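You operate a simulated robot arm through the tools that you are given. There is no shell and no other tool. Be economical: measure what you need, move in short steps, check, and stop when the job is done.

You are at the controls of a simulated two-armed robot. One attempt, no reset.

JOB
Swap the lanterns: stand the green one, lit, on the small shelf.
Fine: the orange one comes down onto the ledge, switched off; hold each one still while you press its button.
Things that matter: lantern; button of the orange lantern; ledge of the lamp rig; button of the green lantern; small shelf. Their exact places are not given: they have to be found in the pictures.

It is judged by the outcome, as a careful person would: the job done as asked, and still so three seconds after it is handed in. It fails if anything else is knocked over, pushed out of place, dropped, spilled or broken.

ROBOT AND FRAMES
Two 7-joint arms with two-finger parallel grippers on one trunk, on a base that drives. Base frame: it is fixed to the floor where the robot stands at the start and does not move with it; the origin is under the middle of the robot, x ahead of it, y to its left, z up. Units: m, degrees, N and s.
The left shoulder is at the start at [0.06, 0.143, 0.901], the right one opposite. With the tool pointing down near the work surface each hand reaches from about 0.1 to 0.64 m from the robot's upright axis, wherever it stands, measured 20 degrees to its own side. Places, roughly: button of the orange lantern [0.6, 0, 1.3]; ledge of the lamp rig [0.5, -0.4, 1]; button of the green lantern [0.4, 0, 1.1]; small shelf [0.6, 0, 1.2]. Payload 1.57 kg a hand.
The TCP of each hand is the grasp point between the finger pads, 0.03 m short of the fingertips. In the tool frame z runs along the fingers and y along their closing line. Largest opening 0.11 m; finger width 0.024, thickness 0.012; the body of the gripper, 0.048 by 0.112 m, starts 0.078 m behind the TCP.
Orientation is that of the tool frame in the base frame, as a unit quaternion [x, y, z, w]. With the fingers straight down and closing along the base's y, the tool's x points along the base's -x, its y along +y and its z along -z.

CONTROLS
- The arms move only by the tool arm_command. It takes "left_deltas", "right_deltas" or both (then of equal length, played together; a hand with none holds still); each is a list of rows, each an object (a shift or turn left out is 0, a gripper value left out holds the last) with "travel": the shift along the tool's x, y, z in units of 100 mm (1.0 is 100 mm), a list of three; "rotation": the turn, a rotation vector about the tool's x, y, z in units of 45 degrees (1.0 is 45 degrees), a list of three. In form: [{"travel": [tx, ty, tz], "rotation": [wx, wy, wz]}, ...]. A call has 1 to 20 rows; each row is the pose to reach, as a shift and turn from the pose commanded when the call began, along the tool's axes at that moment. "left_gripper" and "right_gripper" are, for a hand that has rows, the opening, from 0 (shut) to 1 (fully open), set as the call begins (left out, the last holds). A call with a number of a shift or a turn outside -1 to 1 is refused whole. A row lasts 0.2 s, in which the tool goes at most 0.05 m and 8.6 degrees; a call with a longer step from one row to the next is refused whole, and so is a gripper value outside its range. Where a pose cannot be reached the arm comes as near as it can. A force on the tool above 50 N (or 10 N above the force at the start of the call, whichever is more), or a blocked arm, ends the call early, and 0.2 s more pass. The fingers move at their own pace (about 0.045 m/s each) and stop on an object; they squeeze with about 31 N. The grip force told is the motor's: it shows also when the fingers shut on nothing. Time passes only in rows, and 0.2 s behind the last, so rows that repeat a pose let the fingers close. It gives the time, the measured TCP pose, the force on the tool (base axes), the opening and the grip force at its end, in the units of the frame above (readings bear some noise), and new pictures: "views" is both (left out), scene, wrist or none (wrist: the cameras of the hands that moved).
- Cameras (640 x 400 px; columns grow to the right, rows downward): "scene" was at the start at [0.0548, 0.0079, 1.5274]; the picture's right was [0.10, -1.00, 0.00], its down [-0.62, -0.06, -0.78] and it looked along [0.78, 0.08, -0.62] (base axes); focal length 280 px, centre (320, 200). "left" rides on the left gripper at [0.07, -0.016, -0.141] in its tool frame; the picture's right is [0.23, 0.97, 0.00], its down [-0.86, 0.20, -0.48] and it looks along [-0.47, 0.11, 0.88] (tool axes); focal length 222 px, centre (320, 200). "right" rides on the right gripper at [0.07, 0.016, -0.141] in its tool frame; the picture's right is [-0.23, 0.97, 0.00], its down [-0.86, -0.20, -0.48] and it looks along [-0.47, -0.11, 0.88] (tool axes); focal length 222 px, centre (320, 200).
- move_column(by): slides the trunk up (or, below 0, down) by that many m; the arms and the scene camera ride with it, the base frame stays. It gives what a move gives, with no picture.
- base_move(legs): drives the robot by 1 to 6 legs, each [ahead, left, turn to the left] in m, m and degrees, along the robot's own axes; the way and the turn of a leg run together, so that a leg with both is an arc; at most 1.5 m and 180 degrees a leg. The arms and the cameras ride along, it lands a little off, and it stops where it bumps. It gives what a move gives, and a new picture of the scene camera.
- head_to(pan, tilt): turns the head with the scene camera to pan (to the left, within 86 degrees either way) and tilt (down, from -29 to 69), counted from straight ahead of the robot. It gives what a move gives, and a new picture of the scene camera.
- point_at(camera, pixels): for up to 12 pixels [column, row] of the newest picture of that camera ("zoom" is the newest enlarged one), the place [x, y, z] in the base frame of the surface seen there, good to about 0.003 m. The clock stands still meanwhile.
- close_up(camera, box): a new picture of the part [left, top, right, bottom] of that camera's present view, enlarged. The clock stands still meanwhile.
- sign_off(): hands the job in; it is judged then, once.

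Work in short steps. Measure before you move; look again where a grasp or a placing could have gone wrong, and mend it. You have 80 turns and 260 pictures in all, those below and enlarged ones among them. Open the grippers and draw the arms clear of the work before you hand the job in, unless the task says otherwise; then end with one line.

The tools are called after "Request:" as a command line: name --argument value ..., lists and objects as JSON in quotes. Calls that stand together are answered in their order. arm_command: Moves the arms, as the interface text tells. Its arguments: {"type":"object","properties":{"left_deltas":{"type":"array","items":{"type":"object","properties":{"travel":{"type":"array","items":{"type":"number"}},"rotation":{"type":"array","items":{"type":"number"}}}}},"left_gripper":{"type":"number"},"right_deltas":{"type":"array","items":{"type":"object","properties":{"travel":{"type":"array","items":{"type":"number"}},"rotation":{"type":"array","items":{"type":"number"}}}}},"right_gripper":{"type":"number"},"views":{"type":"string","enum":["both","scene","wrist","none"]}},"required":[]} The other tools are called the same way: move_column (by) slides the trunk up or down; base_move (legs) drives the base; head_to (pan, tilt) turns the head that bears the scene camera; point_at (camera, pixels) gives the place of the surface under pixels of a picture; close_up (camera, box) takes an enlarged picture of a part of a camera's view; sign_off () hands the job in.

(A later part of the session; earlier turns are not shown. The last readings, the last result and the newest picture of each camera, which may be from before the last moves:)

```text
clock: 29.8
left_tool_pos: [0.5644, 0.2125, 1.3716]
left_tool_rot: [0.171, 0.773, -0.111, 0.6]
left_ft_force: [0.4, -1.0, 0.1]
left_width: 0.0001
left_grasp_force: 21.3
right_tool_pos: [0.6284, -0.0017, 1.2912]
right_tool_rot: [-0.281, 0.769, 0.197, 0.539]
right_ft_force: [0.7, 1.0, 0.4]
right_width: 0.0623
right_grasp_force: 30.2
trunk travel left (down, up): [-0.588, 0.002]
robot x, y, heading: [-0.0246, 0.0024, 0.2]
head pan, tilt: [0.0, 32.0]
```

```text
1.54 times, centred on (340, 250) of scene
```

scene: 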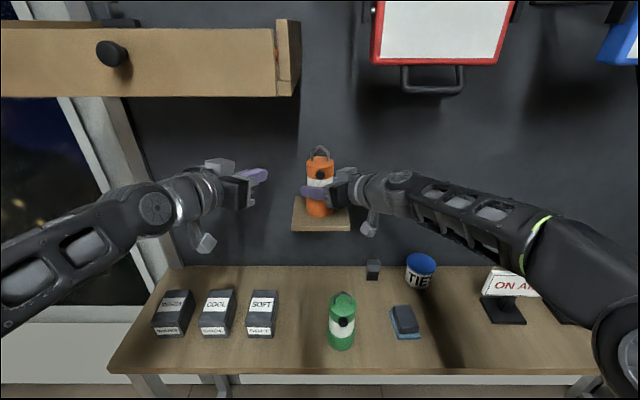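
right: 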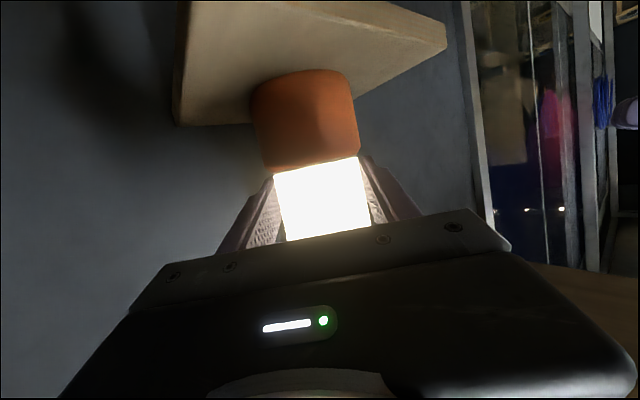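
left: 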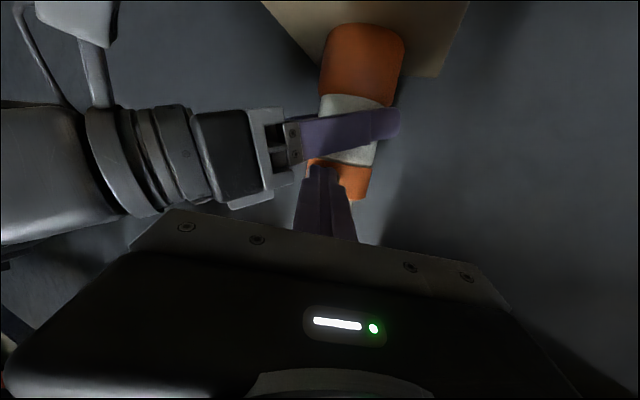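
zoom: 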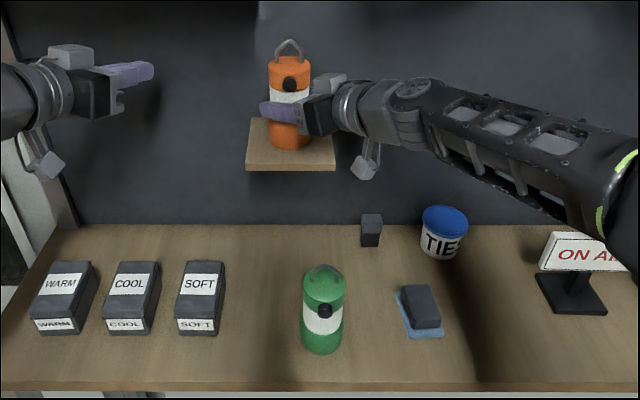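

Orange is off and still on the shelf. Lift 3 cm and pull back off the shelf.

Request:
arm_command --right_deltas '[{"travel": [-0.14, 0, -0.05]}, {"travel": [-0.28, 0, -0.1]}, {"travel": [-0.18, 0.105, -0.53]}, {"travel": [-0.03, 0.21, -0.94]}, {"travel": [-0.03, 0.21, -0.94]}]' --views "scene"

Request:
arm_command --right_deltas '[{"travel": [0.12, 0.02, -0.33]}, {"travel": [0.24, 0.04, -0.66]}, {"travel": [0.34, 0.058, -0.94]}, {"travel": [0.34, 0.058, -0.94]}]' --views "scene"

```text
clock: 31.0
left_tool_pos: [0.5647, 0.2133, 1.3725]
left_tool_rot: [0.17, 0.774, -0.111, 0.6]
left_ft_force: [0.2, 0.3, 0.0]
left_width: 0.0001
left_grasp_force: 21.0
right_tool_pos: [0.5492, -0.0449, 1.3268]
right_tool_rot: [-0.281, 0.769, 0.198, 0.539]
right_ft_force: [-0.1, 0.5, -1.6]
right_width: 0.0623
right_grasp_force: 31.4
trunk travel left (down, up): [-0.588, 0.002]
robot x, y, heading: [-0.0236, 0.0003, -0.0]
head pan, tilt: [0.0, 32.0]
```

scene: 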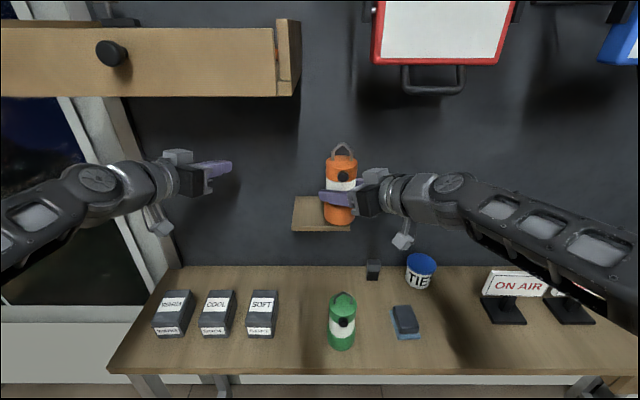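

```text
clock: 32.0
left_tool_pos: [0.5666, 0.2134, 1.3718]
left_tool_rot: [0.171, 0.773, -0.111, 0.6]
left_ft_force: [0.6, -0.1, 0.2]
left_width: 0.0003
left_grasp_force: 21.1
right_tool_pos: [0.4722, -0.1027, 1.3253]
right_tool_rot: [-0.281, 0.77, 0.197, 0.538]
right_ft_force: [-0.4, 0.5, -2.4]
right_width: 0.0625
right_grasp_force: 31.2
trunk travel left (down, up): [-0.588, 0.002]
robot x, y, heading: [-0.0254, 0.0012, -0.0]
head pan, tilt: [0.0, 32.0]
```

scene: 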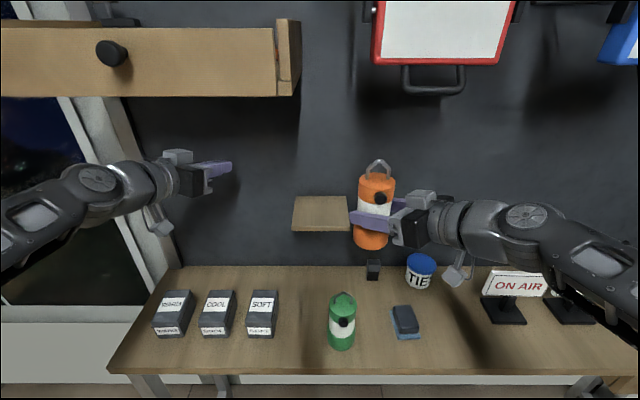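

Clear of the shelf. Carry right over free bench right of the sponge.

Request:
arm_command --right_deltas '[{"travel": [0.1, -0.17, -0.29]}, {"travel": [0.21, -0.34, -0.58]}, {"travel": [0.316, -0.504, -0.867]}, {"travel": [0.316, -0.504, -0.867]}]' --views "none"

Request:
arm_command --right_deltas '[{"travel": [0.09, -0.33, -0.26]}, {"travel": [0.18, -0.66, -0.52]}, {"travel": [0.286, -0.99, -0.79]}, {"travel": [0.286, -0.99, -0.79]}]' --views "none"

Request:
arm_command --right_deltas '[{"travel": [0.31, 0, 0.11]}, {"travel": [0.62, 0, 0.23]}, {"travel": [0.94, 0, 0.344]}, {"travel": [0.94, 0, 0.344]}]' --views "both"

```text
clock: 33.0
left_tool_pos: [0.565, 0.2137, 1.372]
left_tool_rot: [0.172, 0.774, -0.112, 0.6]
left_ft_force: [1.0, -0.2, 0.2]
left_width: 0.0
left_grasp_force: 21.1
right_tool_pos: [0.4282, -0.2009, 1.3281]
right_tool_rot: [-0.281, 0.769, 0.197, 0.539]
right_ft_force: [-0.2, -0.2, -2.2]
right_width: 0.0619
right_grasp_force: 31.0
trunk travel left (down, up): [-0.588, 0.002]
robot x, y, heading: [-0.019, 0.0029, 0.2]
head pan, tilt: [0.0, 32.0]
```

```text
clock: 34.0
left_tool_pos: [0.5653, 0.2134, 1.3719]
left_tool_rot: [0.17, 0.773, -0.111, 0.6]
left_ft_force: [0.7, -0.2, 0.1]
left_width: 0.0002
left_grasp_force: 21.3
right_tool_pos: [0.43, -0.3306, 1.3283]
right_tool_rot: [-0.281, 0.769, 0.197, 0.54]
right_ft_force: [-0.1, 0.8, -2.8]
right_width: 0.0623
right_grasp_force: 30.8
trunk travel left (down, up): [-0.588, 0.002]
robot x, y, heading: [-0.0195, -0.0007, 0.1]
head pan, tilt: [0.0, 32.0]
```

```text
clock: 35.0
left_tool_pos: [0.5653, 0.2135, 1.3717]
left_tool_rot: [0.171, 0.774, -0.111, 0.6]
left_ft_force: [-0.1, -0.2, -0.3]
left_width: 0.0
left_grasp_force: 21.7
right_tool_pos: [0.4309, -0.3286, 1.2285]
right_tool_rot: [-0.282, 0.77, 0.197, 0.538]
right_ft_force: [-0.6, 0.7, -2.5]
right_width: 0.0625
right_grasp_force: 30.9
trunk travel left (down, up): [-0.588, 0.002]
robot x, y, heading: [-0.0233, -0.0032, 0.0]
head pan, tilt: [0.0, 32.0]
```

scene: 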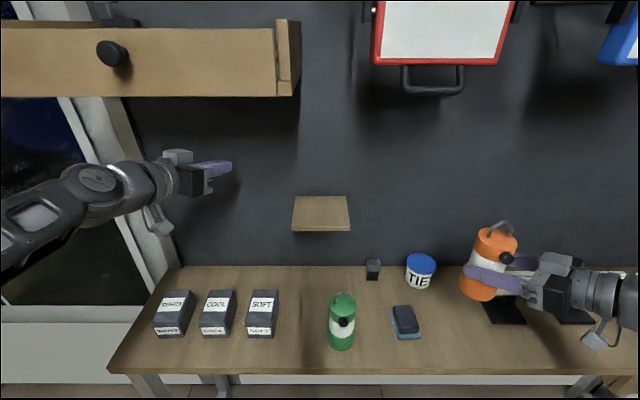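
right: 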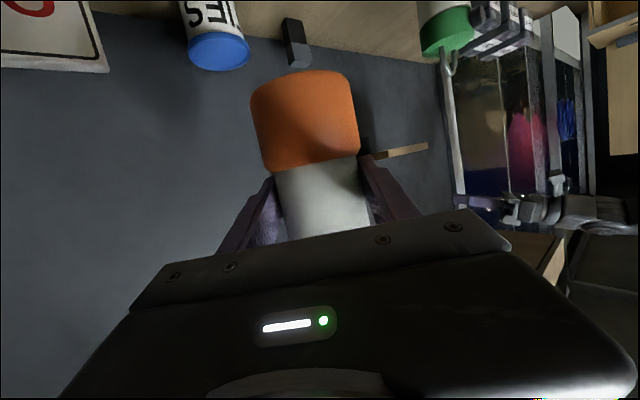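

Descend another 0.1 m and look right with the head.

Request:
arm_command --right_deltas '[{"travel": [0.31, 0, 0.11]}, {"travel": [0.62, 0, 0.23]}, {"travel": [0.94, 0, 0.344]}, {"travel": [0.94, 0, 0.344]}]' --views "none"

Request:
head_to --pan -30 --tilt 42

```text
clock: 36.0
left_tool_pos: [0.5652, 0.2127, 1.3722]
left_tool_rot: [0.17, 0.774, -0.11, 0.6]
left_ft_force: [0.2, 0.5, 0.0]
left_width: 0.0
left_grasp_force: 21.4
right_tool_pos: [0.4296, -0.3253, 1.128]
right_tool_rot: [-0.281, 0.77, 0.197, 0.538]
right_ft_force: [-0.5, 0.6, -2.9]
right_width: 0.0624
right_grasp_force: 31.2
trunk travel left (down, up): [-0.588, 0.002]
robot x, y, heading: [-0.0238, -0.0018, 0.2]
head pan, tilt: [0.0, 32.0]
```

```text
clock: 37.0
left_tool_pos: [0.5639, 0.2115, 1.3717]
left_tool_rot: [0.17, 0.773, -0.111, 0.601]
left_ft_force: [-0.5, 0.0, 0.2]
left_width: 0.0
left_grasp_force: 21.0
right_tool_pos: [0.4308, -0.3251, 1.1294]
right_tool_rot: [-0.28, 0.769, 0.197, 0.539]
right_ft_force: [0.0, 0.4, -2.3]
right_width: 0.0619
right_grasp_force: 30.7
trunk travel left (down, up): [-0.588, 0.002]
robot x, y, heading: [-0.0219, -0.0012, 0.1]
head pan, tilt: [-30.0, 42.0]
```

scene: 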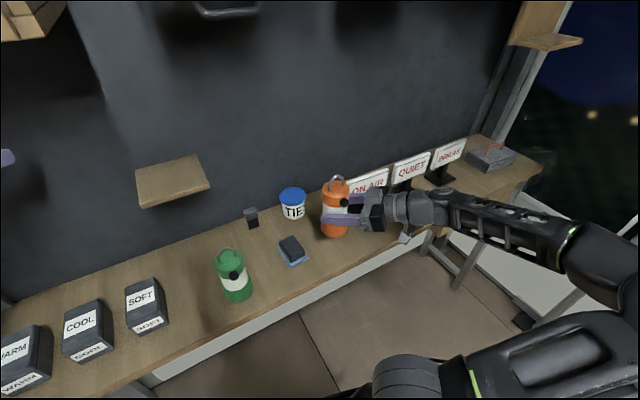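

Free below (between sponge and ON AIR sign). Lower 0.09, then slowly to contact.

Request:
arm_command --right_deltas '[{"travel": [0.31, 0, 0.11]}, {"travel": [0.62, 0, 0.23]}, {"travel": [0.85, 0, 0.31]}, {"travel": [0.85, 0, 0.31]}]' --views "both"

Request:
close_up --camera "scene" --box '[250, 150, 430, 290]'

```text
clock: 38.0
left_tool_pos: [0.5646, 0.2125, 1.3732]
left_tool_rot: [0.17, 0.774, -0.111, 0.6]
left_ft_force: [1.5, 0.0, 0.3]
left_width: 0.0
left_grasp_force: 21.2
right_tool_pos: [0.4277, -0.3295, 1.0372]
right_tool_rot: [-0.28, 0.77, 0.196, 0.539]
right_ft_force: [-0.1, -0.2, -2.8]
right_width: 0.062
right_grasp_force: 30.9
trunk travel left (down, up): [-0.588, 0.002]
robot x, y, heading: [-0.0255, 0.003, -0.0]
head pan, tilt: [-30.0, 42.0]
```

scene: 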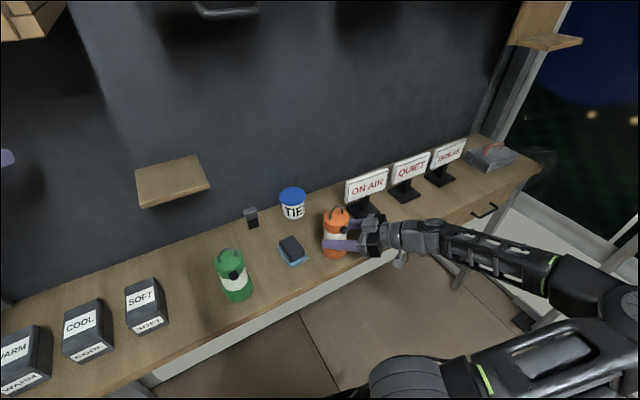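
right: 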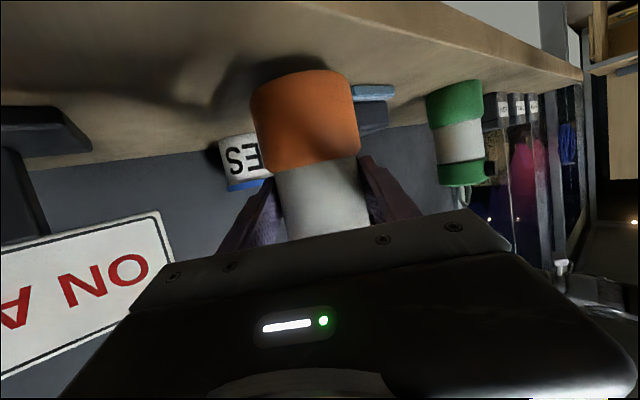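

```text
2.86 times, centred on (340, 220) of scene
```

zoom: 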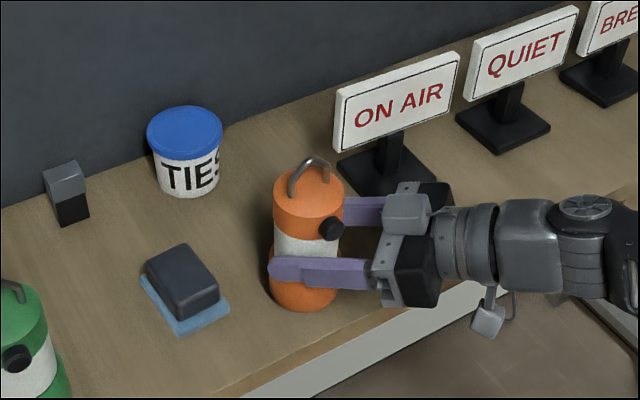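

Still ~18 mm above the bench; lower in small steps until contact shows.

Request:
arm_command --right_deltas '[{"travel": [0.05, 0, 0.018]}, {"travel": [0.1, 0, 0.036]}, {"travel": [0.14, 0, 0.05]}, {"travel": [0.16, 0, 0.058]}, {"travel": [0.16, 0, 0.058]}]' --views "none"

```text
clock: 39.2
left_tool_pos: [0.5651, 0.2125, 1.3722]
left_tool_rot: [0.171, 0.773, -0.111, 0.601]
left_ft_force: [-0.1, 0.5, 0.3]
left_width: 0.0001
left_grasp_force: 21.5
right_tool_pos: [0.4287, -0.3288, 1.0203]
right_tool_rot: [-0.281, 0.769, 0.197, 0.539]
right_ft_force: [1.8, -1.7, 10.1]
right_width: 0.0619
right_grasp_force: 31.1
trunk travel left (down, up): [-0.588, 0.002]
robot x, y, heading: [-0.0261, 0.0035, 0.1]
head pan, tilt: [-30.0, 42.0]
```

Contact (+10 N upward). Ease 1 mm, then open the fingers.

Request:
arm_command --right_deltas '[{"travel": [-0.01, 0, -0.004]}, {"travel": [-0.01, 0, -0.004]}]' --views "none"

Request:
arm_command --right_deltas '[{"travel": [0, 0, 0]}, {"travel": [0, 0, 0]}, {"travel": [0, 0, 0]}, {"travel": [0, 0, 0]}]' --right_gripper 0.8 --views "both"

Request:
close_up --camera "scene" --box '[250, 150, 430, 290]'

```text
clock: 39.8
left_tool_pos: [0.5659, 0.212, 1.3719]
left_tool_rot: [0.171, 0.774, -0.111, 0.6]
left_ft_force: [-0.5, -0.4, 0.3]
left_width: 0.0
left_grasp_force: 21.6
right_tool_pos: [0.4283, -0.3294, 1.0199]
right_tool_rot: [-0.282, 0.769, 0.198, 0.539]
right_ft_force: [1.3, -0.2, 4.3]
right_width: 0.0621
right_grasp_force: 31.5
trunk travel left (down, up): [-0.588, 0.002]
robot x, y, heading: [-0.0216, 0.0004, 0.0]
head pan, tilt: [-30.0, 42.0]
```

```text
clock: 40.8
left_tool_pos: [0.5654, 0.2128, 1.3723]
left_tool_rot: [0.171, 0.773, -0.111, 0.6]
left_ft_force: [0.1, -0.5, 0.1]
left_width: 0.0
left_grasp_force: 21.3
right_tool_pos: [0.4289, -0.33, 1.0211]
right_tool_rot: [-0.281, 0.769, 0.198, 0.539]
right_ft_force: [0.7, -0.7, -0.1]
right_width: 0.0878
right_grasp_force: 0.0
trunk travel left (down, up): [-0.588, 0.002]
robot x, y, heading: [-0.0236, -0.0003, 0.1]
head pan, tilt: [-30.0, 42.0]
```

scene: 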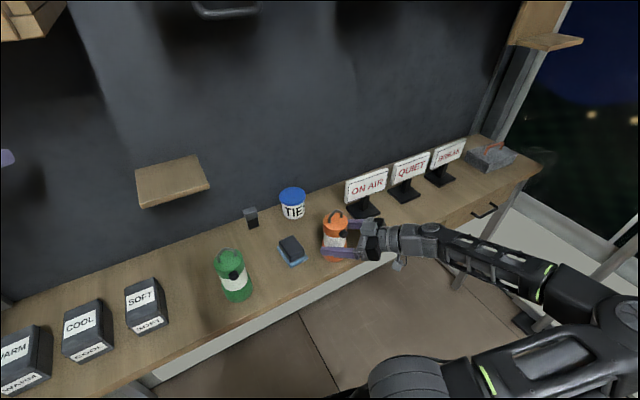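
right: 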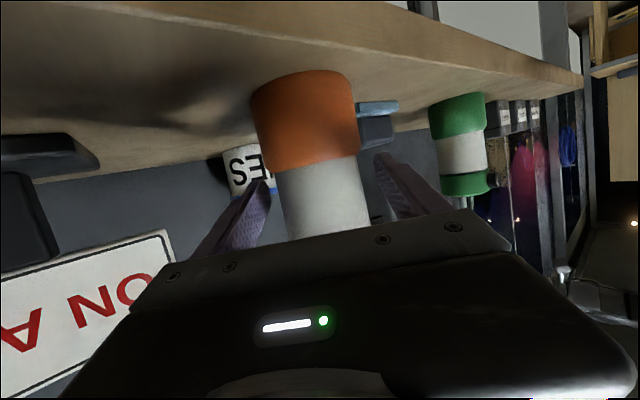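

```text
2.86 times, centred on (340, 220) of scene
```

zoom: 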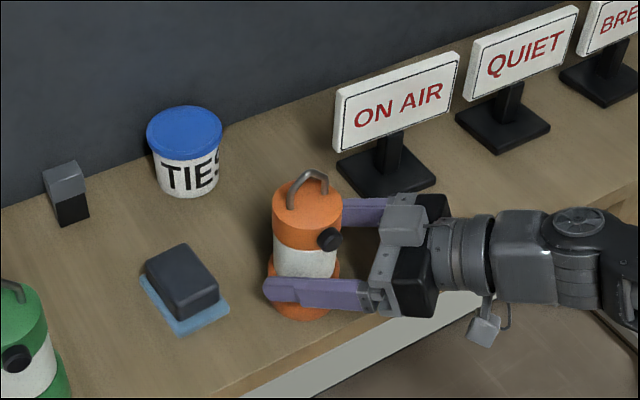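

Orange stands upright on the bench, off. Withdraw straight back along the fingers.

Request:
arm_command --right_deltas '[{"travel": [0, 0, -0.3]}, {"travel": [0, 0, -0.65]}, {"travel": [0, 0, -1.0]}, {"travel": [0, 0, -1.0]}]' --views "both"

Request:
close_up --camera "scene" --box '[190, 150, 400, 310]'

```text
clock: 41.8
left_tool_pos: [0.5656, 0.2132, 1.3711]
left_tool_rot: [0.171, 0.774, -0.111, 0.6]
left_ft_force: [-0.3, -0.1, -0.5]
left_width: 0.0001
left_grasp_force: 21.5
right_tool_pos: [0.3584, -0.3925, 1.0562]
right_tool_rot: [-0.282, 0.769, 0.198, 0.538]
right_ft_force: [0.2, 0.4, 0.2]
right_width: 0.0881
right_grasp_force: 0.0
trunk travel left (down, up): [-0.588, 0.002]
robot x, y, heading: [-0.0282, 0.0015, 0.4]
head pan, tilt: [-30.0, 42.0]
```

scene: 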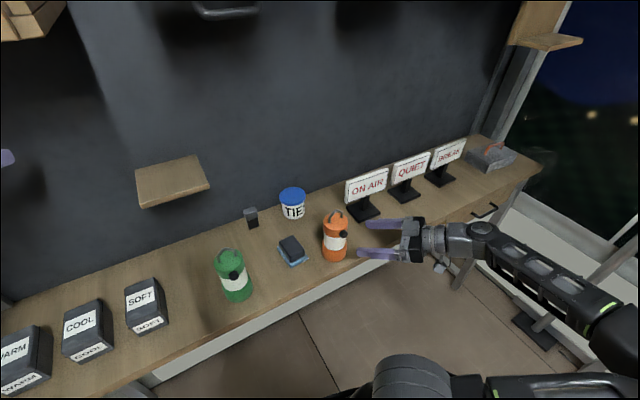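
right: 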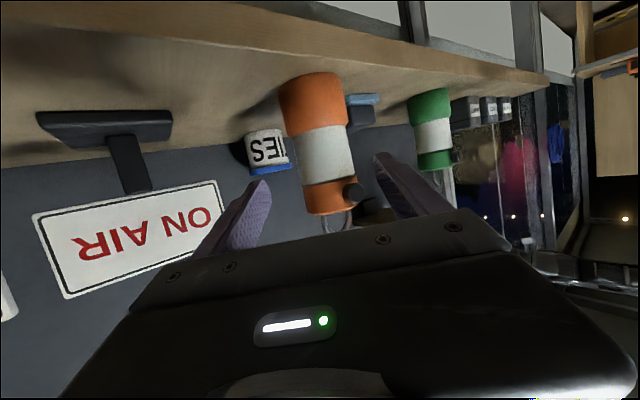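

```text
2.50 times, centred on (295, 230) of scene
```

zoom: 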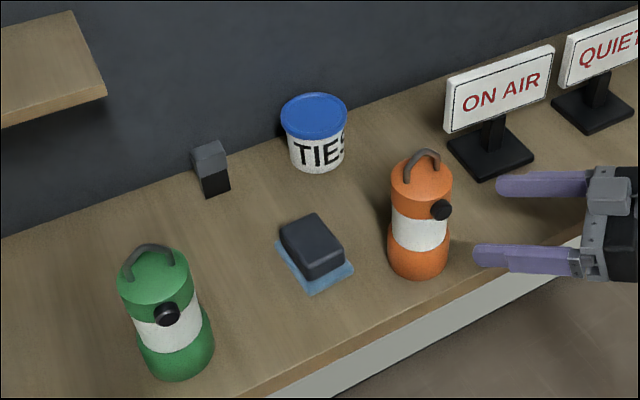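

Orange stands, off. Now the green: raise the right hand, back the base 0.12 m for elbow room, and sweep the right hand left.

Request:
arm_command --right_deltas '[{"travel": [-0.31, 0, -0.3]}, {"travel": [-0.62, 0, -0.4]}, {"travel": [-0.94, 0, -0.5]}, {"travel": [-0.94, 0, -0.5]}]' --views "none"

Request:
base_move --legs '[[-0.12, 0, 0]]'

Request:
head_to --pan -8 --tilt 40

```text
clock: 42.8
left_tool_pos: [0.5651, 0.2123, 1.3728]
left_tool_rot: [0.171, 0.773, -0.111, 0.601]
left_ft_force: [0.0, -0.1, -0.8]
left_width: 0.0
left_grasp_force: 21.3
right_tool_pos: [0.3452, -0.4016, 1.1569]
right_tool_rot: [-0.28, 0.77, 0.197, 0.539]
right_ft_force: [0.8, -0.1, 0.9]
right_width: 0.0877
right_grasp_force: 0.1
trunk travel left (down, up): [-0.588, 0.002]
robot x, y, heading: [-0.0228, -0.0015, 0.2]
head pan, tilt: [-30.0, 42.0]
```

```text
clock: 44.0
left_tool_pos: [0.443, 0.212, 1.3727]
left_tool_rot: [0.171, 0.773, -0.111, 0.601]
left_ft_force: [-0.4, -0.3, 0.1]
left_width: 0.0001
left_grasp_force: 21.2
right_tool_pos: [0.2251, -0.4021, 1.1577]
right_tool_rot: [-0.281, 0.769, 0.196, 0.539]
right_ft_force: [-0.6, -0.2, 0.6]
right_width: 0.0879
right_grasp_force: 0.0
trunk travel left (down, up): [-0.588, 0.002]
robot x, y, heading: [-0.1412, 0.0019, 0.1]
head pan, tilt: [-30.0, 42.0]
```

scene: 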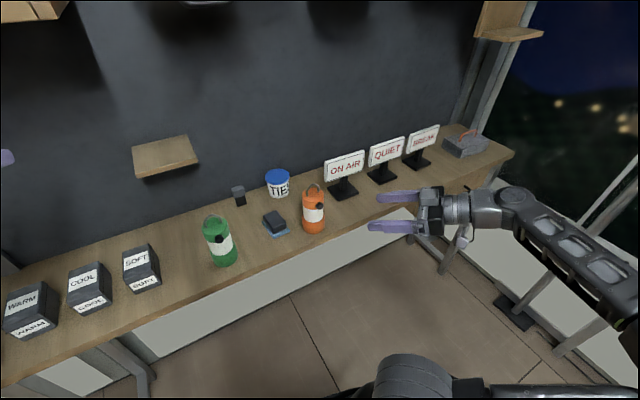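

```text
clock: 44.9
left_tool_pos: [0.4453, 0.2121, 1.3719]
left_tool_rot: [0.171, 0.773, -0.111, 0.6]
left_ft_force: [0.9, 0.3, 0.4]
left_width: 0.0001
left_grasp_force: 21.1
right_tool_pos: [0.2256, -0.4022, 1.1561]
right_tool_rot: [-0.28, 0.769, 0.197, 0.54]
right_ft_force: [0.2, 0.7, -0.4]
right_width: 0.088
right_grasp_force: 0.0
trunk travel left (down, up): [-0.588, 0.002]
robot x, y, heading: [-0.1443, -0.0003, 0.3]
head pan, tilt: [-8.0, 40.0]
```

scene: 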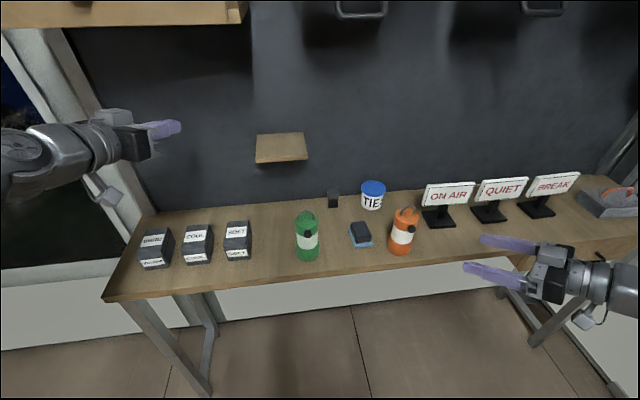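

Sweep right hand left in two calls (free air in front of the bench), then measure the green lantern.

Request:
arm_command --right_deltas '[{"travel": [-0.11, 0.29, 0.31]}, {"travel": [-0.22, 0.58, 0.62]}, {"travel": [-0.34, 0.864, 0.93]}, {"travel": [-0.34, 0.864, 0.93]}]' --views "none"

Request:
arm_command --right_deltas '[{"travel": [-0.11, 0.29, 0.31]}, {"travel": [-0.22, 0.58, 0.62]}, {"travel": [-0.34, 0.864, 0.93]}, {"travel": [-0.34, 0.864, 0.93]}]' --views "both"

Request:
close_up --camera "scene" --box '[250, 190, 390, 280]'

```text
clock: 45.9
left_tool_pos: [0.4444, 0.2124, 1.3735]
left_tool_rot: [0.171, 0.773, -0.112, 0.601]
left_ft_force: [-0.6, -0.5, -0.4]
left_width: 0.0
left_grasp_force: 21.6
right_tool_pos: [0.2438, -0.2735, 1.158]
right_tool_rot: [-0.28, 0.769, 0.197, 0.539]
right_ft_force: [0.3, 0.5, 0.3]
right_width: 0.0881
right_grasp_force: 0.2
trunk travel left (down, up): [-0.588, 0.002]
robot x, y, heading: [-0.144, 0.0026, -0.1]
head pan, tilt: [-8.0, 40.0]
```

```text
clock: 46.9
left_tool_pos: [0.4435, 0.2112, 1.3724]
left_tool_rot: [0.171, 0.773, -0.112, 0.601]
left_ft_force: [1.0, -0.3, 0.3]
left_width: 0.0002
left_grasp_force: 21.4
right_tool_pos: [0.2923, -0.1568, 1.1709]
right_tool_rot: [-0.281, 0.77, 0.197, 0.538]
right_ft_force: [0.0, -0.3, -0.3]
right_width: 0.0883
right_grasp_force: 0.2
right hand out of reach, approached as far as the arm can: row 2, 3, 4
trunk travel left (down, up): [-0.588, 0.002]
robot x, y, heading: [-0.1454, 0.0001, 0.1]
head pan, tilt: [-8.0, 40.0]
```

scene: 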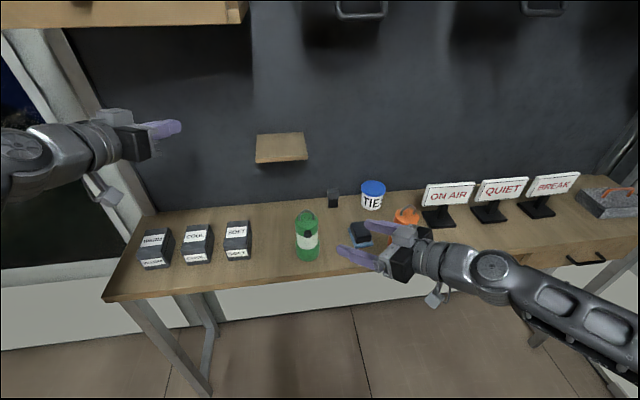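
right: 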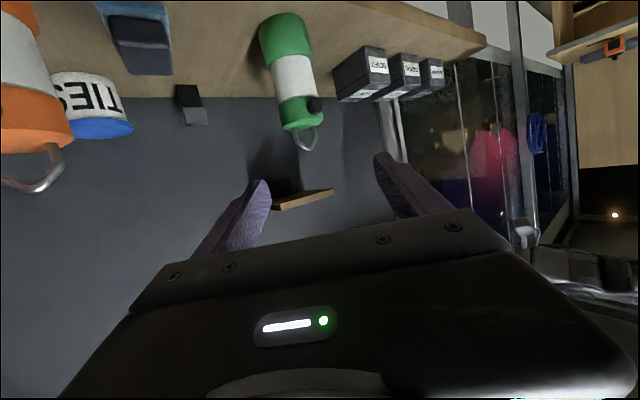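

```text
4.44 times, centred on (320, 235) of scene
```

zoom: 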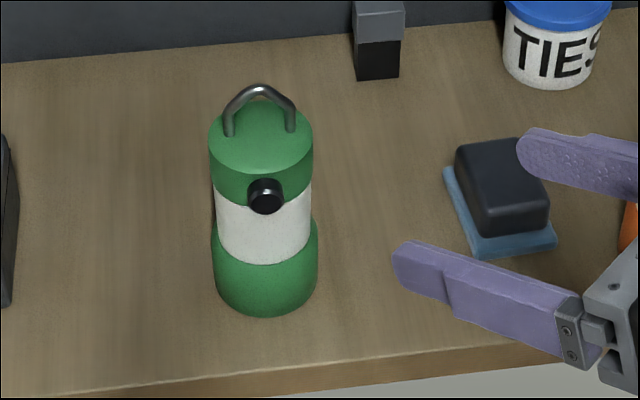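

Right hand hit its inner limit but ended fine in front of the lantern. Measure green.

Request:
point_at --camera "zoom" --pixels '[[266, 196], [262, 225], [262, 290], [220, 225], [306, 225], [262, 140], [252, 197], [280, 197], [217, 280], [317, 280], [266, 184], [262, 350]]'

```text
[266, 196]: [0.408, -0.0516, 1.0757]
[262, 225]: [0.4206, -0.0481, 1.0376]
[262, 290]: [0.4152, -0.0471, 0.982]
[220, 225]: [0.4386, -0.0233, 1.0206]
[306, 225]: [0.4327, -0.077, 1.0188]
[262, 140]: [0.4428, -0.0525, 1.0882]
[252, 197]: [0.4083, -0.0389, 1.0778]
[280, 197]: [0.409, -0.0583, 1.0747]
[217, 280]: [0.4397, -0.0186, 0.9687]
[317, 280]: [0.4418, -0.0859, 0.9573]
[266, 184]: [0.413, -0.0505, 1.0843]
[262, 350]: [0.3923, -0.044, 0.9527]
```

Green axis ≈(0.449,-0.051), button (0.408,-0.0505,1.075). Move the right hand to the pre-grasp point on the approach line.

Request:
arm_command --right_deltas '[{"travel": [0.26, -0.07, 0.2]}, {"travel": [0.5, -0.13, 0.45]}, {"travel": [0.7, -0.18, 0.8]}, {"travel": [0.78, -0.2, 0.985]}, {"travel": [0.78, -0.2, 0.985]}]' --views "both"

```text
clock: 48.1
left_tool_pos: [0.4444, 0.2117, 1.372]
left_tool_rot: [0.171, 0.773, -0.111, 0.6]
left_ft_force: [0.4, 0.1, -0.6]
left_width: 0.0
left_grasp_force: 21.5
right_tool_pos: [0.3509, -0.1265, 1.0663]
right_tool_rot: [-0.28, 0.77, 0.196, 0.539]
right_ft_force: [0.3, -0.3, -0.7]
right_width: 0.088
right_grasp_force: 0.1
right hand out of reach, approached as far as the arm can: row 1
trunk travel left (down, up): [-0.588, 0.002]
robot x, y, heading: [-0.1433, -0.0015, -0.1]
head pan, tilt: [-8.0, 40.0]
```

scene: 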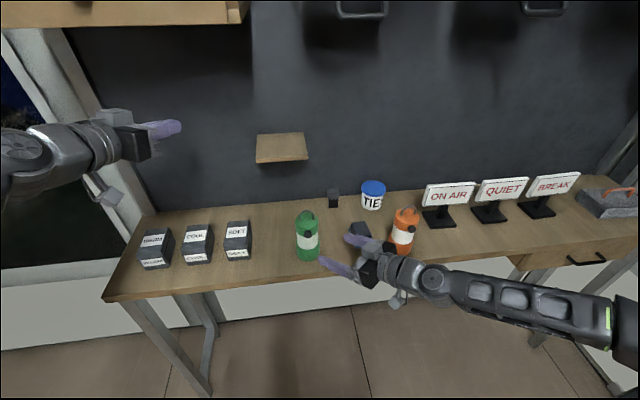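
right: 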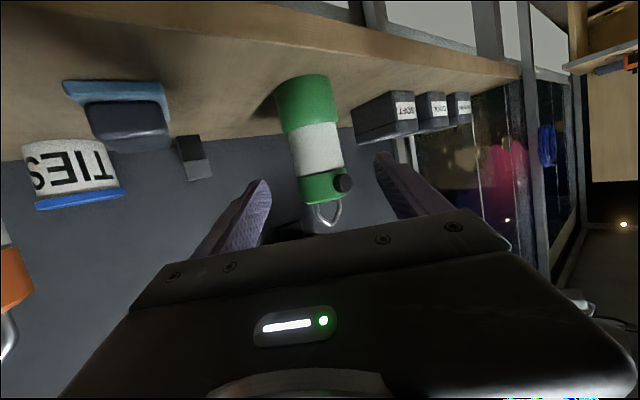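

On line; 0.13 m remain. Advance in two steps.

Request:
arm_command --right_deltas '[{"travel": [0.01, -0.055, 0.3]}, {"travel": [0.02, -0.055, 0.6]}, {"travel": [0.02, -0.055, 0.85]}, {"travel": [0.02, -0.055, 1.0]}, {"travel": [0.02, -0.055, 1.0]}]' --views "both"

```text
clock: 49.3
left_tool_pos: [0.4456, 0.2124, 1.3721]
left_tool_rot: [0.17, 0.773, -0.111, 0.601]
left_ft_force: [0.0, 0.3, 0.1]
left_width: 0.0002
left_grasp_force: 21.4
right_tool_pos: [0.4288, -0.0735, 1.0288]
right_tool_rot: [-0.281, 0.77, 0.196, 0.539]
right_ft_force: [0.1, 0.3, 0.2]
right_width: 0.088
right_grasp_force: 0.0
trunk travel left (down, up): [-0.588, 0.002]
robot x, y, heading: [-0.1412, -0.0012, 0.2]
head pan, tilt: [-8.0, 40.0]
```

scene: 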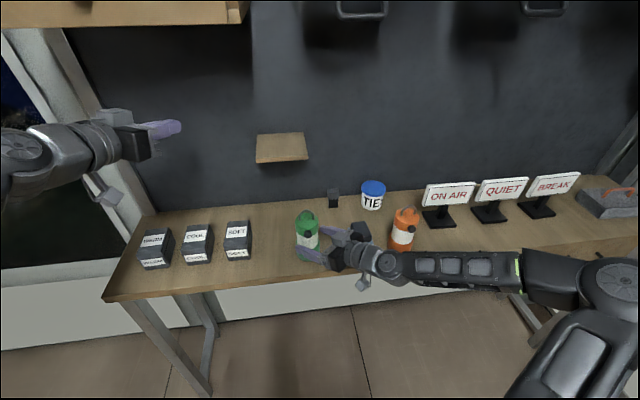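
right: 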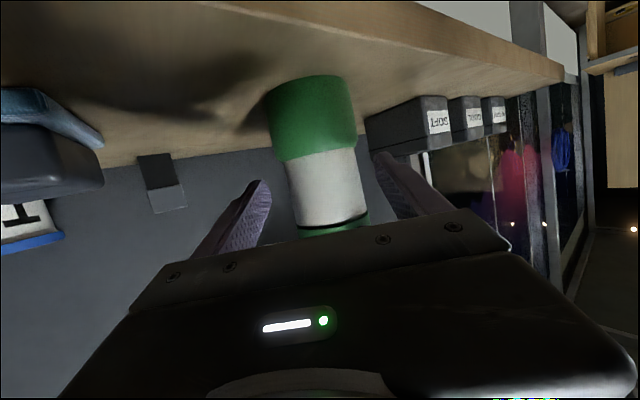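

Lantern sits ~4–5 mm toward the left finger; correct that and advance the last 28 mm.

Request:
arm_command --right_deltas '[{"travel": [0, 0.045, 0.05]}, {"travel": [0, 0.045, 0.17]}, {"travel": [0, 0.045, 0.28]}, {"travel": [0, 0.045, 0.28]}]' --views "wrist"

```text
clock: 50.3
left_tool_pos: [0.445, 0.2125, 1.3721]
left_tool_rot: [0.17, 0.774, -0.11, 0.6]
left_ft_force: [-0.6, 0.9, 0.2]
left_width: 0.0
left_grasp_force: 21.5
right_tool_pos: [0.4448, -0.0526, 1.016]
right_tool_rot: [-0.281, 0.77, 0.197, 0.539]
right_ft_force: [0.7, -0.8, -0.7]
right_width: 0.0879
right_grasp_force: 0.1
trunk travel left (down, up): [-0.588, 0.002]
robot x, y, heading: [-0.1474, -0.0019, 0.0]
head pan, tilt: [-8.0, 40.0]
```

right: 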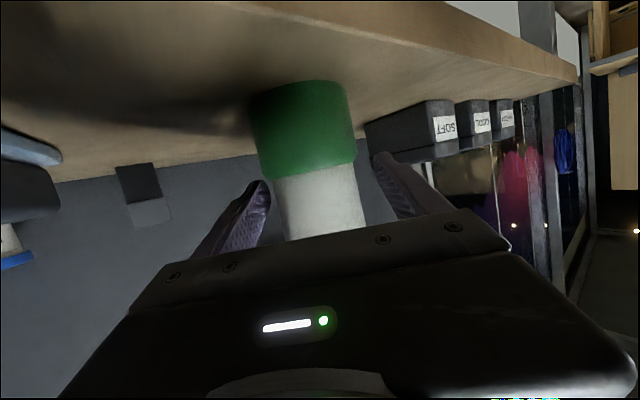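

Centred. Close on the band.

Request:
arm_command --right_deltas '[{"travel": [-0.02, 0, 0]}, {"travel": [-0.02, 0, 0]}, {"travel": [-0.02, 0, 0]}, {"travel": [-0.02, 0, 0]}, {"travel": [-0.02, 0, 0]}]' --right_gripper 0 --views "both"

Request:
close_up --camera "scene" --box '[250, 190, 390, 280]'

```text
clock: 51.5
left_tool_pos: [0.4456, 0.2128, 1.3717]
left_tool_rot: [0.171, 0.773, -0.111, 0.6]
left_ft_force: [0.1, -0.6, -0.3]
left_width: 0.0
left_grasp_force: 21.3
right_tool_pos: [0.4455, -0.05, 1.0205]
right_tool_rot: [-0.281, 0.769, 0.196, 0.54]
right_ft_force: [3.2, 0.7, 7.2]
right_width: 0.0625
right_grasp_force: 31.2
trunk travel left (down, up): [-0.588, 0.002]
robot x, y, heading: [-0.1434, -0.0006, 0.2]
head pan, tilt: [-8.0, 40.0]
```

scene: 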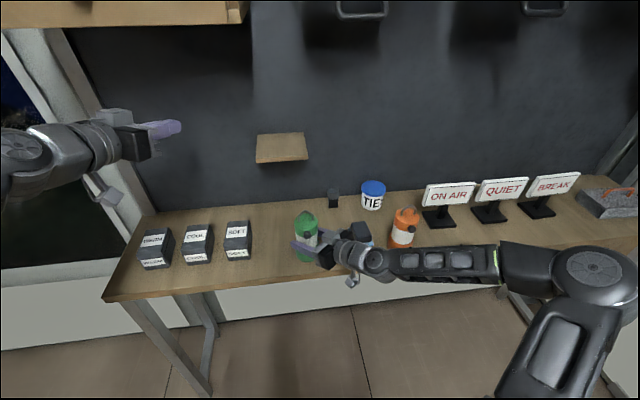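
right: 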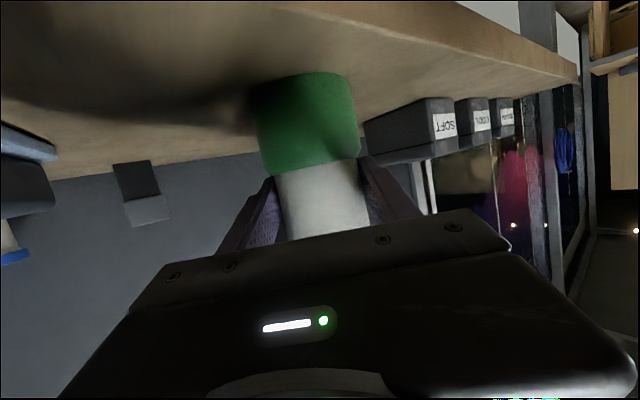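

```text
4.44 times, centred on (320, 235) of scene
```

zoom: 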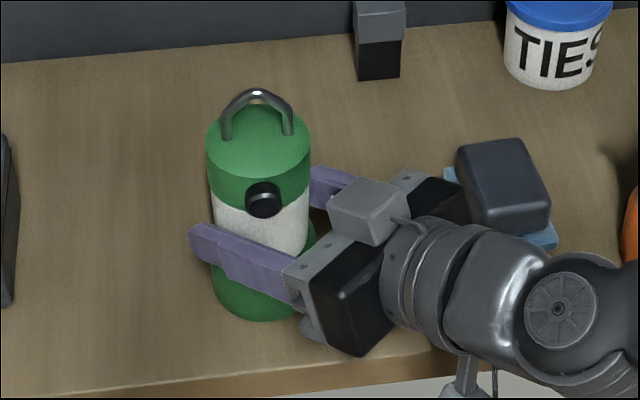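

Held at 0.0625 m, 31 N. Measure the button again and bring the left hand down in front in steps.

Request:
point_at --camera "zoom" --pixels '[[263, 199], [250, 199], [276, 199], [263, 187], [263, 211], [255, 232]]'

Request:
arm_command --left_deltas '[{"travel": [0.2, -0.2, -0.2]}, {"travel": [0.42, -0.42, -0.38]}, {"travel": [0.64, -0.65, -0.56]}, {"travel": [0.64, -0.65, -0.56]}]' --views "none"

Request:
arm_command --left_deltas '[{"travel": [0.3, -0.16, 0.07]}, {"travel": [0.6, -0.32, 0.14]}, {"travel": [0.86, -0.48, 0.2]}, {"travel": [0.86, -0.48, 0.2]}]' --views "both"

```text
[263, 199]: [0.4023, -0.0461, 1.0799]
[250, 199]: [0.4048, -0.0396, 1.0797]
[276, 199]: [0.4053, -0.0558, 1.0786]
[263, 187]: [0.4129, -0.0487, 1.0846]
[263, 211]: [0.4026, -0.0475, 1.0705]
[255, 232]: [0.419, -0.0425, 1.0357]
```

```text
clock: 52.5
left_tool_pos: [0.3543, 0.1795, 1.3243]
left_tool_rot: [0.171, 0.773, -0.111, 0.601]
left_ft_force: [-0.4, -0.5, -1.1]
left_width: 0.0
left_grasp_force: 21.9
right_tool_pos: [0.4437, -0.0516, 1.0184]
right_tool_rot: [-0.281, 0.769, 0.197, 0.539]
right_ft_force: [-1.8, -2.3, 11.5]
right_width: 0.0625
right_grasp_force: 30.8
trunk travel left (down, up): [-0.588, 0.002]
robot x, y, heading: [-0.1444, -0.005, 0.3]
head pan, tilt: [-8.0, 40.0]
```

```text
clock: 53.5
left_tool_pos: [0.3341, 0.1415, 1.2343]
left_tool_rot: [0.17, 0.773, -0.11, 0.601]
left_ft_force: [-0.2, 0.1, 0.4]
left_width: 0.0
left_grasp_force: 21.6
right_tool_pos: [0.444, -0.051, 1.0187]
right_tool_rot: [-0.281, 0.768, 0.197, 0.54]
right_ft_force: [-2.6, -1.7, 11.5]
right_width: 0.0629
right_grasp_force: 31.5
trunk travel left (down, up): [-0.588, 0.002]
robot x, y, heading: [-0.1448, -0.0008, -0.0]
head pan, tilt: [-8.0, 40.0]
```

scene: 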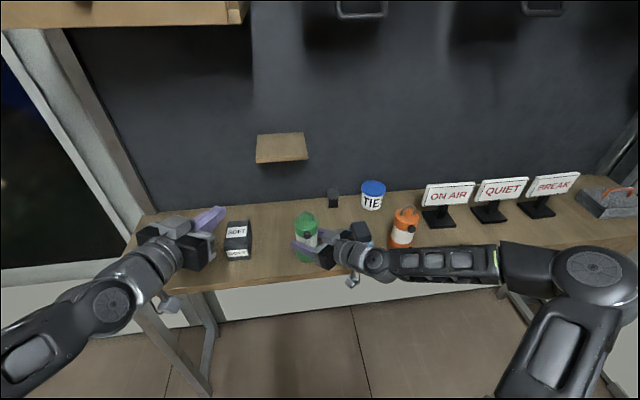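
left: 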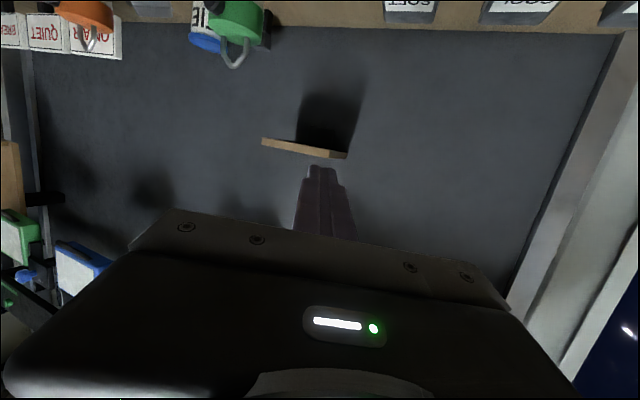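

Continue the left hand to the staging point; ease the right hand's downward load by 1 mm at the same time.

Request:
arm_command --left_deltas '[{"travel": [0.22, -0.26, 0.15]}, {"travel": [0.45, -0.52, 0.3]}, {"travel": [0.68, -0.78, 0.46]}, {"travel": [0.68, -0.78, 0.46]}]' --right_deltas '[{"travel": [-0.005, 0, 0]}, {"travel": [-0.01, 0, 0]}, {"travel": [-0.01, 0, 0]}, {"travel": [-0.01, 0, 0]}]' --views "none"

Request:
arm_command --left_deltas '[{"travel": [0.2, -0.3, 0.16]}, {"travel": [0.38, -0.6, 0.32]}, {"travel": [0.506, -0.815, 0.436]}, {"travel": [0.506, -0.815, 0.436]}]' --views "both"

Request:
close_up --camera "scene" --box '[240, 190, 380, 280]'

```text
clock: 54.5
left_tool_pos: [0.3643, 0.0574, 1.1666]
left_tool_rot: [0.17, 0.774, -0.11, 0.6]
left_ft_force: [0.0, 0.4, 1.0]
left_width: 0.0
left_grasp_force: 21.2
left hand out of reach, approached as far as the arm can: row 1, 2, 3, 4
right_tool_pos: [0.4447, -0.0523, 1.0201]
right_tool_rot: [-0.281, 0.77, 0.197, 0.539]
right_ft_force: [0.5, 0.9, 2.1]
right_width: 0.0624
right_grasp_force: 31.3
trunk travel left (down, up): [-0.588, 0.002]
robot x, y, heading: [-0.1488, 0.0022, 0.3]
head pan, tilt: [-8.0, 40.0]
```

```text
clock: 55.5
left_tool_pos: [0.3619, -0.029, 1.1036]
left_tool_rot: [0.17, 0.773, -0.11, 0.601]
left_ft_force: [0.7, 0.5, -0.6]
left_width: 0.0
left_grasp_force: 20.8
right_tool_pos: [0.4454, -0.0524, 1.0202]
right_tool_rot: [-0.281, 0.769, 0.197, 0.539]
right_ft_force: [-0.5, 0.5, 0.4]
right_width: 0.0624
right_grasp_force: 31.5
trunk travel left (down, up): [-0.588, 0.002]
robot x, y, heading: [-0.1447, 0.0006, 0.3]
head pan, tilt: [-8.0, 40.0]
```

scene: 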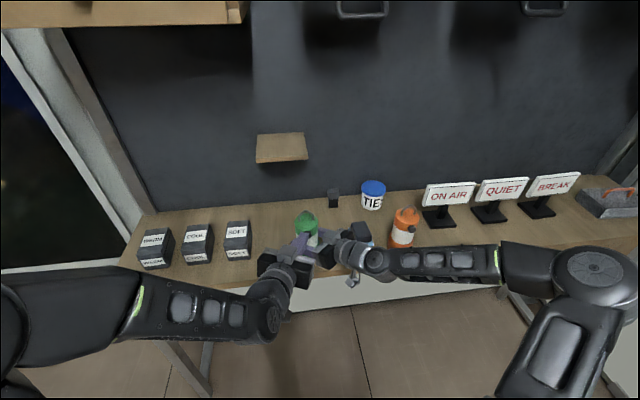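
left: 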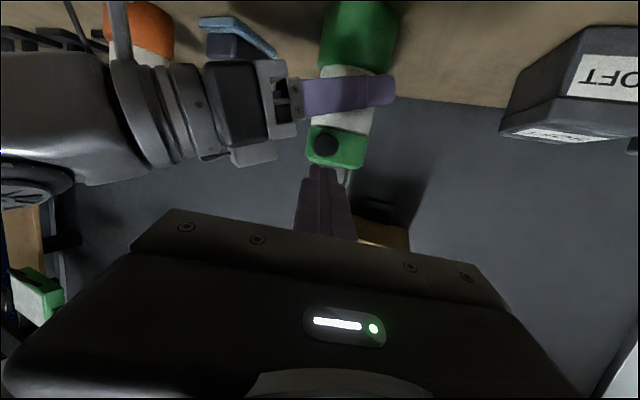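

```text
4.44 times, centred on (310, 235) of scene
```

zoom: 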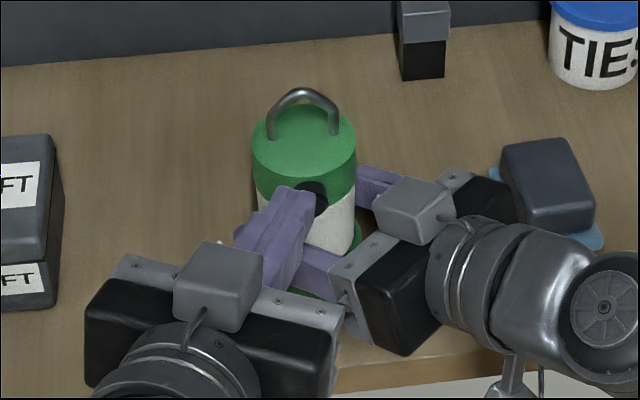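

Left tip is ~10 mm in front of the button but ~19 mm high. Measure the button once more, and shift down.

Request:
point_at --camera "left" --pixels '[[323, 145], [323, 138], [323, 152], [316, 145], [331, 145], [317, 168]]'

Request:
arm_command --left_deltas '[{"travel": [0.06, -0.04, 0.0]}, {"travel": [0.12, -0.08, 0.02]}, {"travel": [0.18, -0.12, 0.04]}, {"travel": [0.234, -0.157, 0.06]}, {"travel": [0.234, -0.157, 0.06]}]' --views "wrist"

```text
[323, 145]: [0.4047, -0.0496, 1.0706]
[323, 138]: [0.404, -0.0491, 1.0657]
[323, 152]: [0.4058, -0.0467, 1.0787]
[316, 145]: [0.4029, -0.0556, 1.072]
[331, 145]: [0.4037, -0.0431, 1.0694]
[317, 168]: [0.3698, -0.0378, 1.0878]
```

```text
clock: 56.7
left_tool_pos: [0.3551, -0.042, 1.0832]
left_tool_rot: [0.169, 0.772, -0.111, 0.603]
left_ft_force: [-2.2, 15.7, 24.1]
left_width: 0.0
left_grasp_force: 21.3
right_tool_pos: [0.4446, -0.054, 1.02]
right_tool_rot: [-0.279, 0.77, 0.195, 0.539]
right_ft_force: [5.0, -14.3, -10.9]
right_width: 0.0625
right_grasp_force: 31.2
trunk travel left (down, up): [-0.588, 0.002]
robot x, y, heading: [-0.1448, 0.0011, -0.2]
head pan, tilt: [-8.0, 40.0]
```

left: 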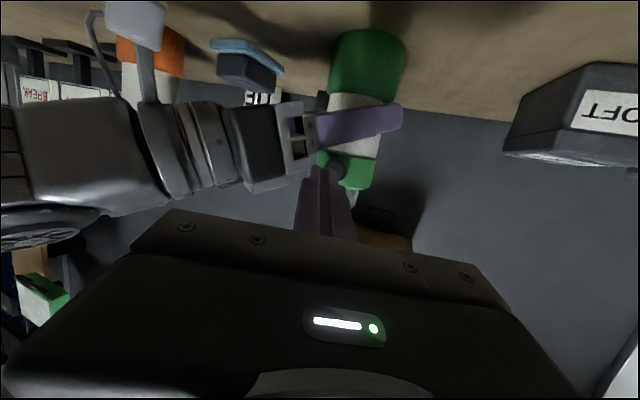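

The left finger is touching the right hand's body (15–24 N between them) as I came in too far right. Back off up-left at once.

Request:
arm_command --left_deltas '[{"travel": [-0.125, 0.14, -0.094]}, {"travel": [-0.13, 0.2, -0.2]}, {"travel": [-0.13, 0.2, -0.2]}]' --views "both"

Request:
close_up --camera "scene" --box '[240, 190, 380, 280]'

```text
clock: 57.5
left_tool_pos: [0.3504, -0.0202, 1.0975]
left_tool_rot: [0.171, 0.774, -0.111, 0.599]
left_ft_force: [-0.2, -0.9, 0.0]
left_width: 0.0002
left_grasp_force: 20.7
left hand out of reach, approached as far as the arm can: row 2, 3
right_tool_pos: [0.4441, -0.0515, 1.019]
right_tool_rot: [-0.281, 0.769, 0.197, 0.539]
right_ft_force: [-0.3, -0.3, 0.5]
right_width: 0.0622
right_grasp_force: 30.9
trunk travel left (down, up): [-0.588, 0.002]
robot x, y, heading: [-0.1467, 0.0005, -0.2]
head pan, tilt: [-8.0, 40.0]
```

scene: 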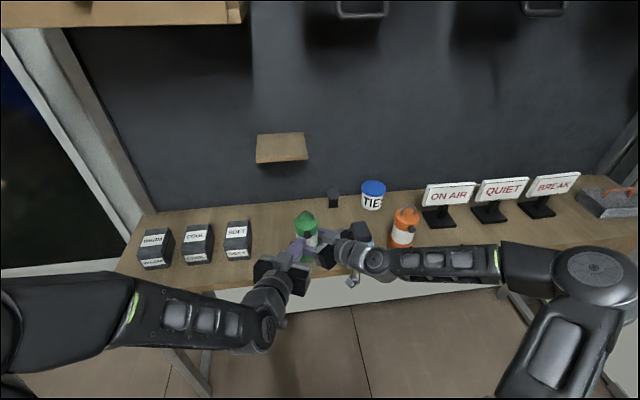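
left: 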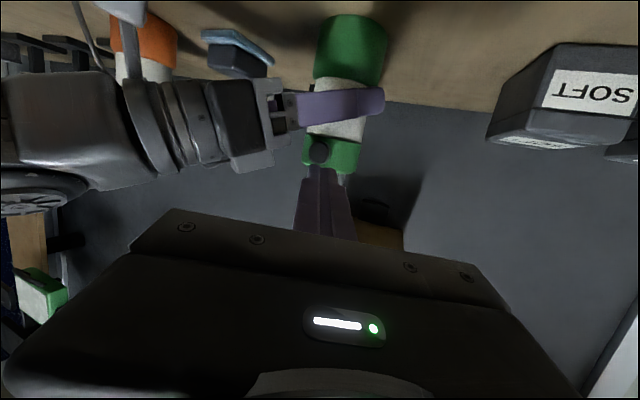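

```text
4.44 times, centred on (310, 235) of scene
```

zoom: 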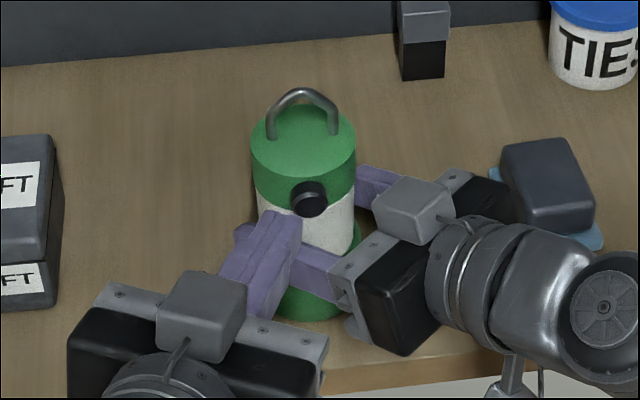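

Clear again, lantern undisturbed and upright. Approach now staying further left: down first, then in along the finger line to just at contact.

Request:
arm_command --left_deltas '[{"travel": [0.08, -0.035, 0.035]}, {"travel": [0.155, -0.07, 0.07]}, {"travel": [0.155, -0.07, 0.07]}]' --views "none"

```text
clock: 58.3
left_tool_pos: [0.3519, -0.0273, 1.0805]
left_tool_rot: [0.171, 0.774, -0.111, 0.6]
left_ft_force: [-0.4, -0.7, 0.4]
left_width: 0.0002
left_grasp_force: 21.9
right_tool_pos: [0.4455, -0.0526, 1.0201]
right_tool_rot: [-0.28, 0.77, 0.196, 0.538]
right_ft_force: [-0.2, 0.4, 0.3]
right_width: 0.0621
right_grasp_force: 30.9
trunk travel left (down, up): [-0.588, 0.002]
robot x, y, heading: [-0.1422, -0.0002, -0.1]
head pan, tilt: [-8.0, 40.0]
```

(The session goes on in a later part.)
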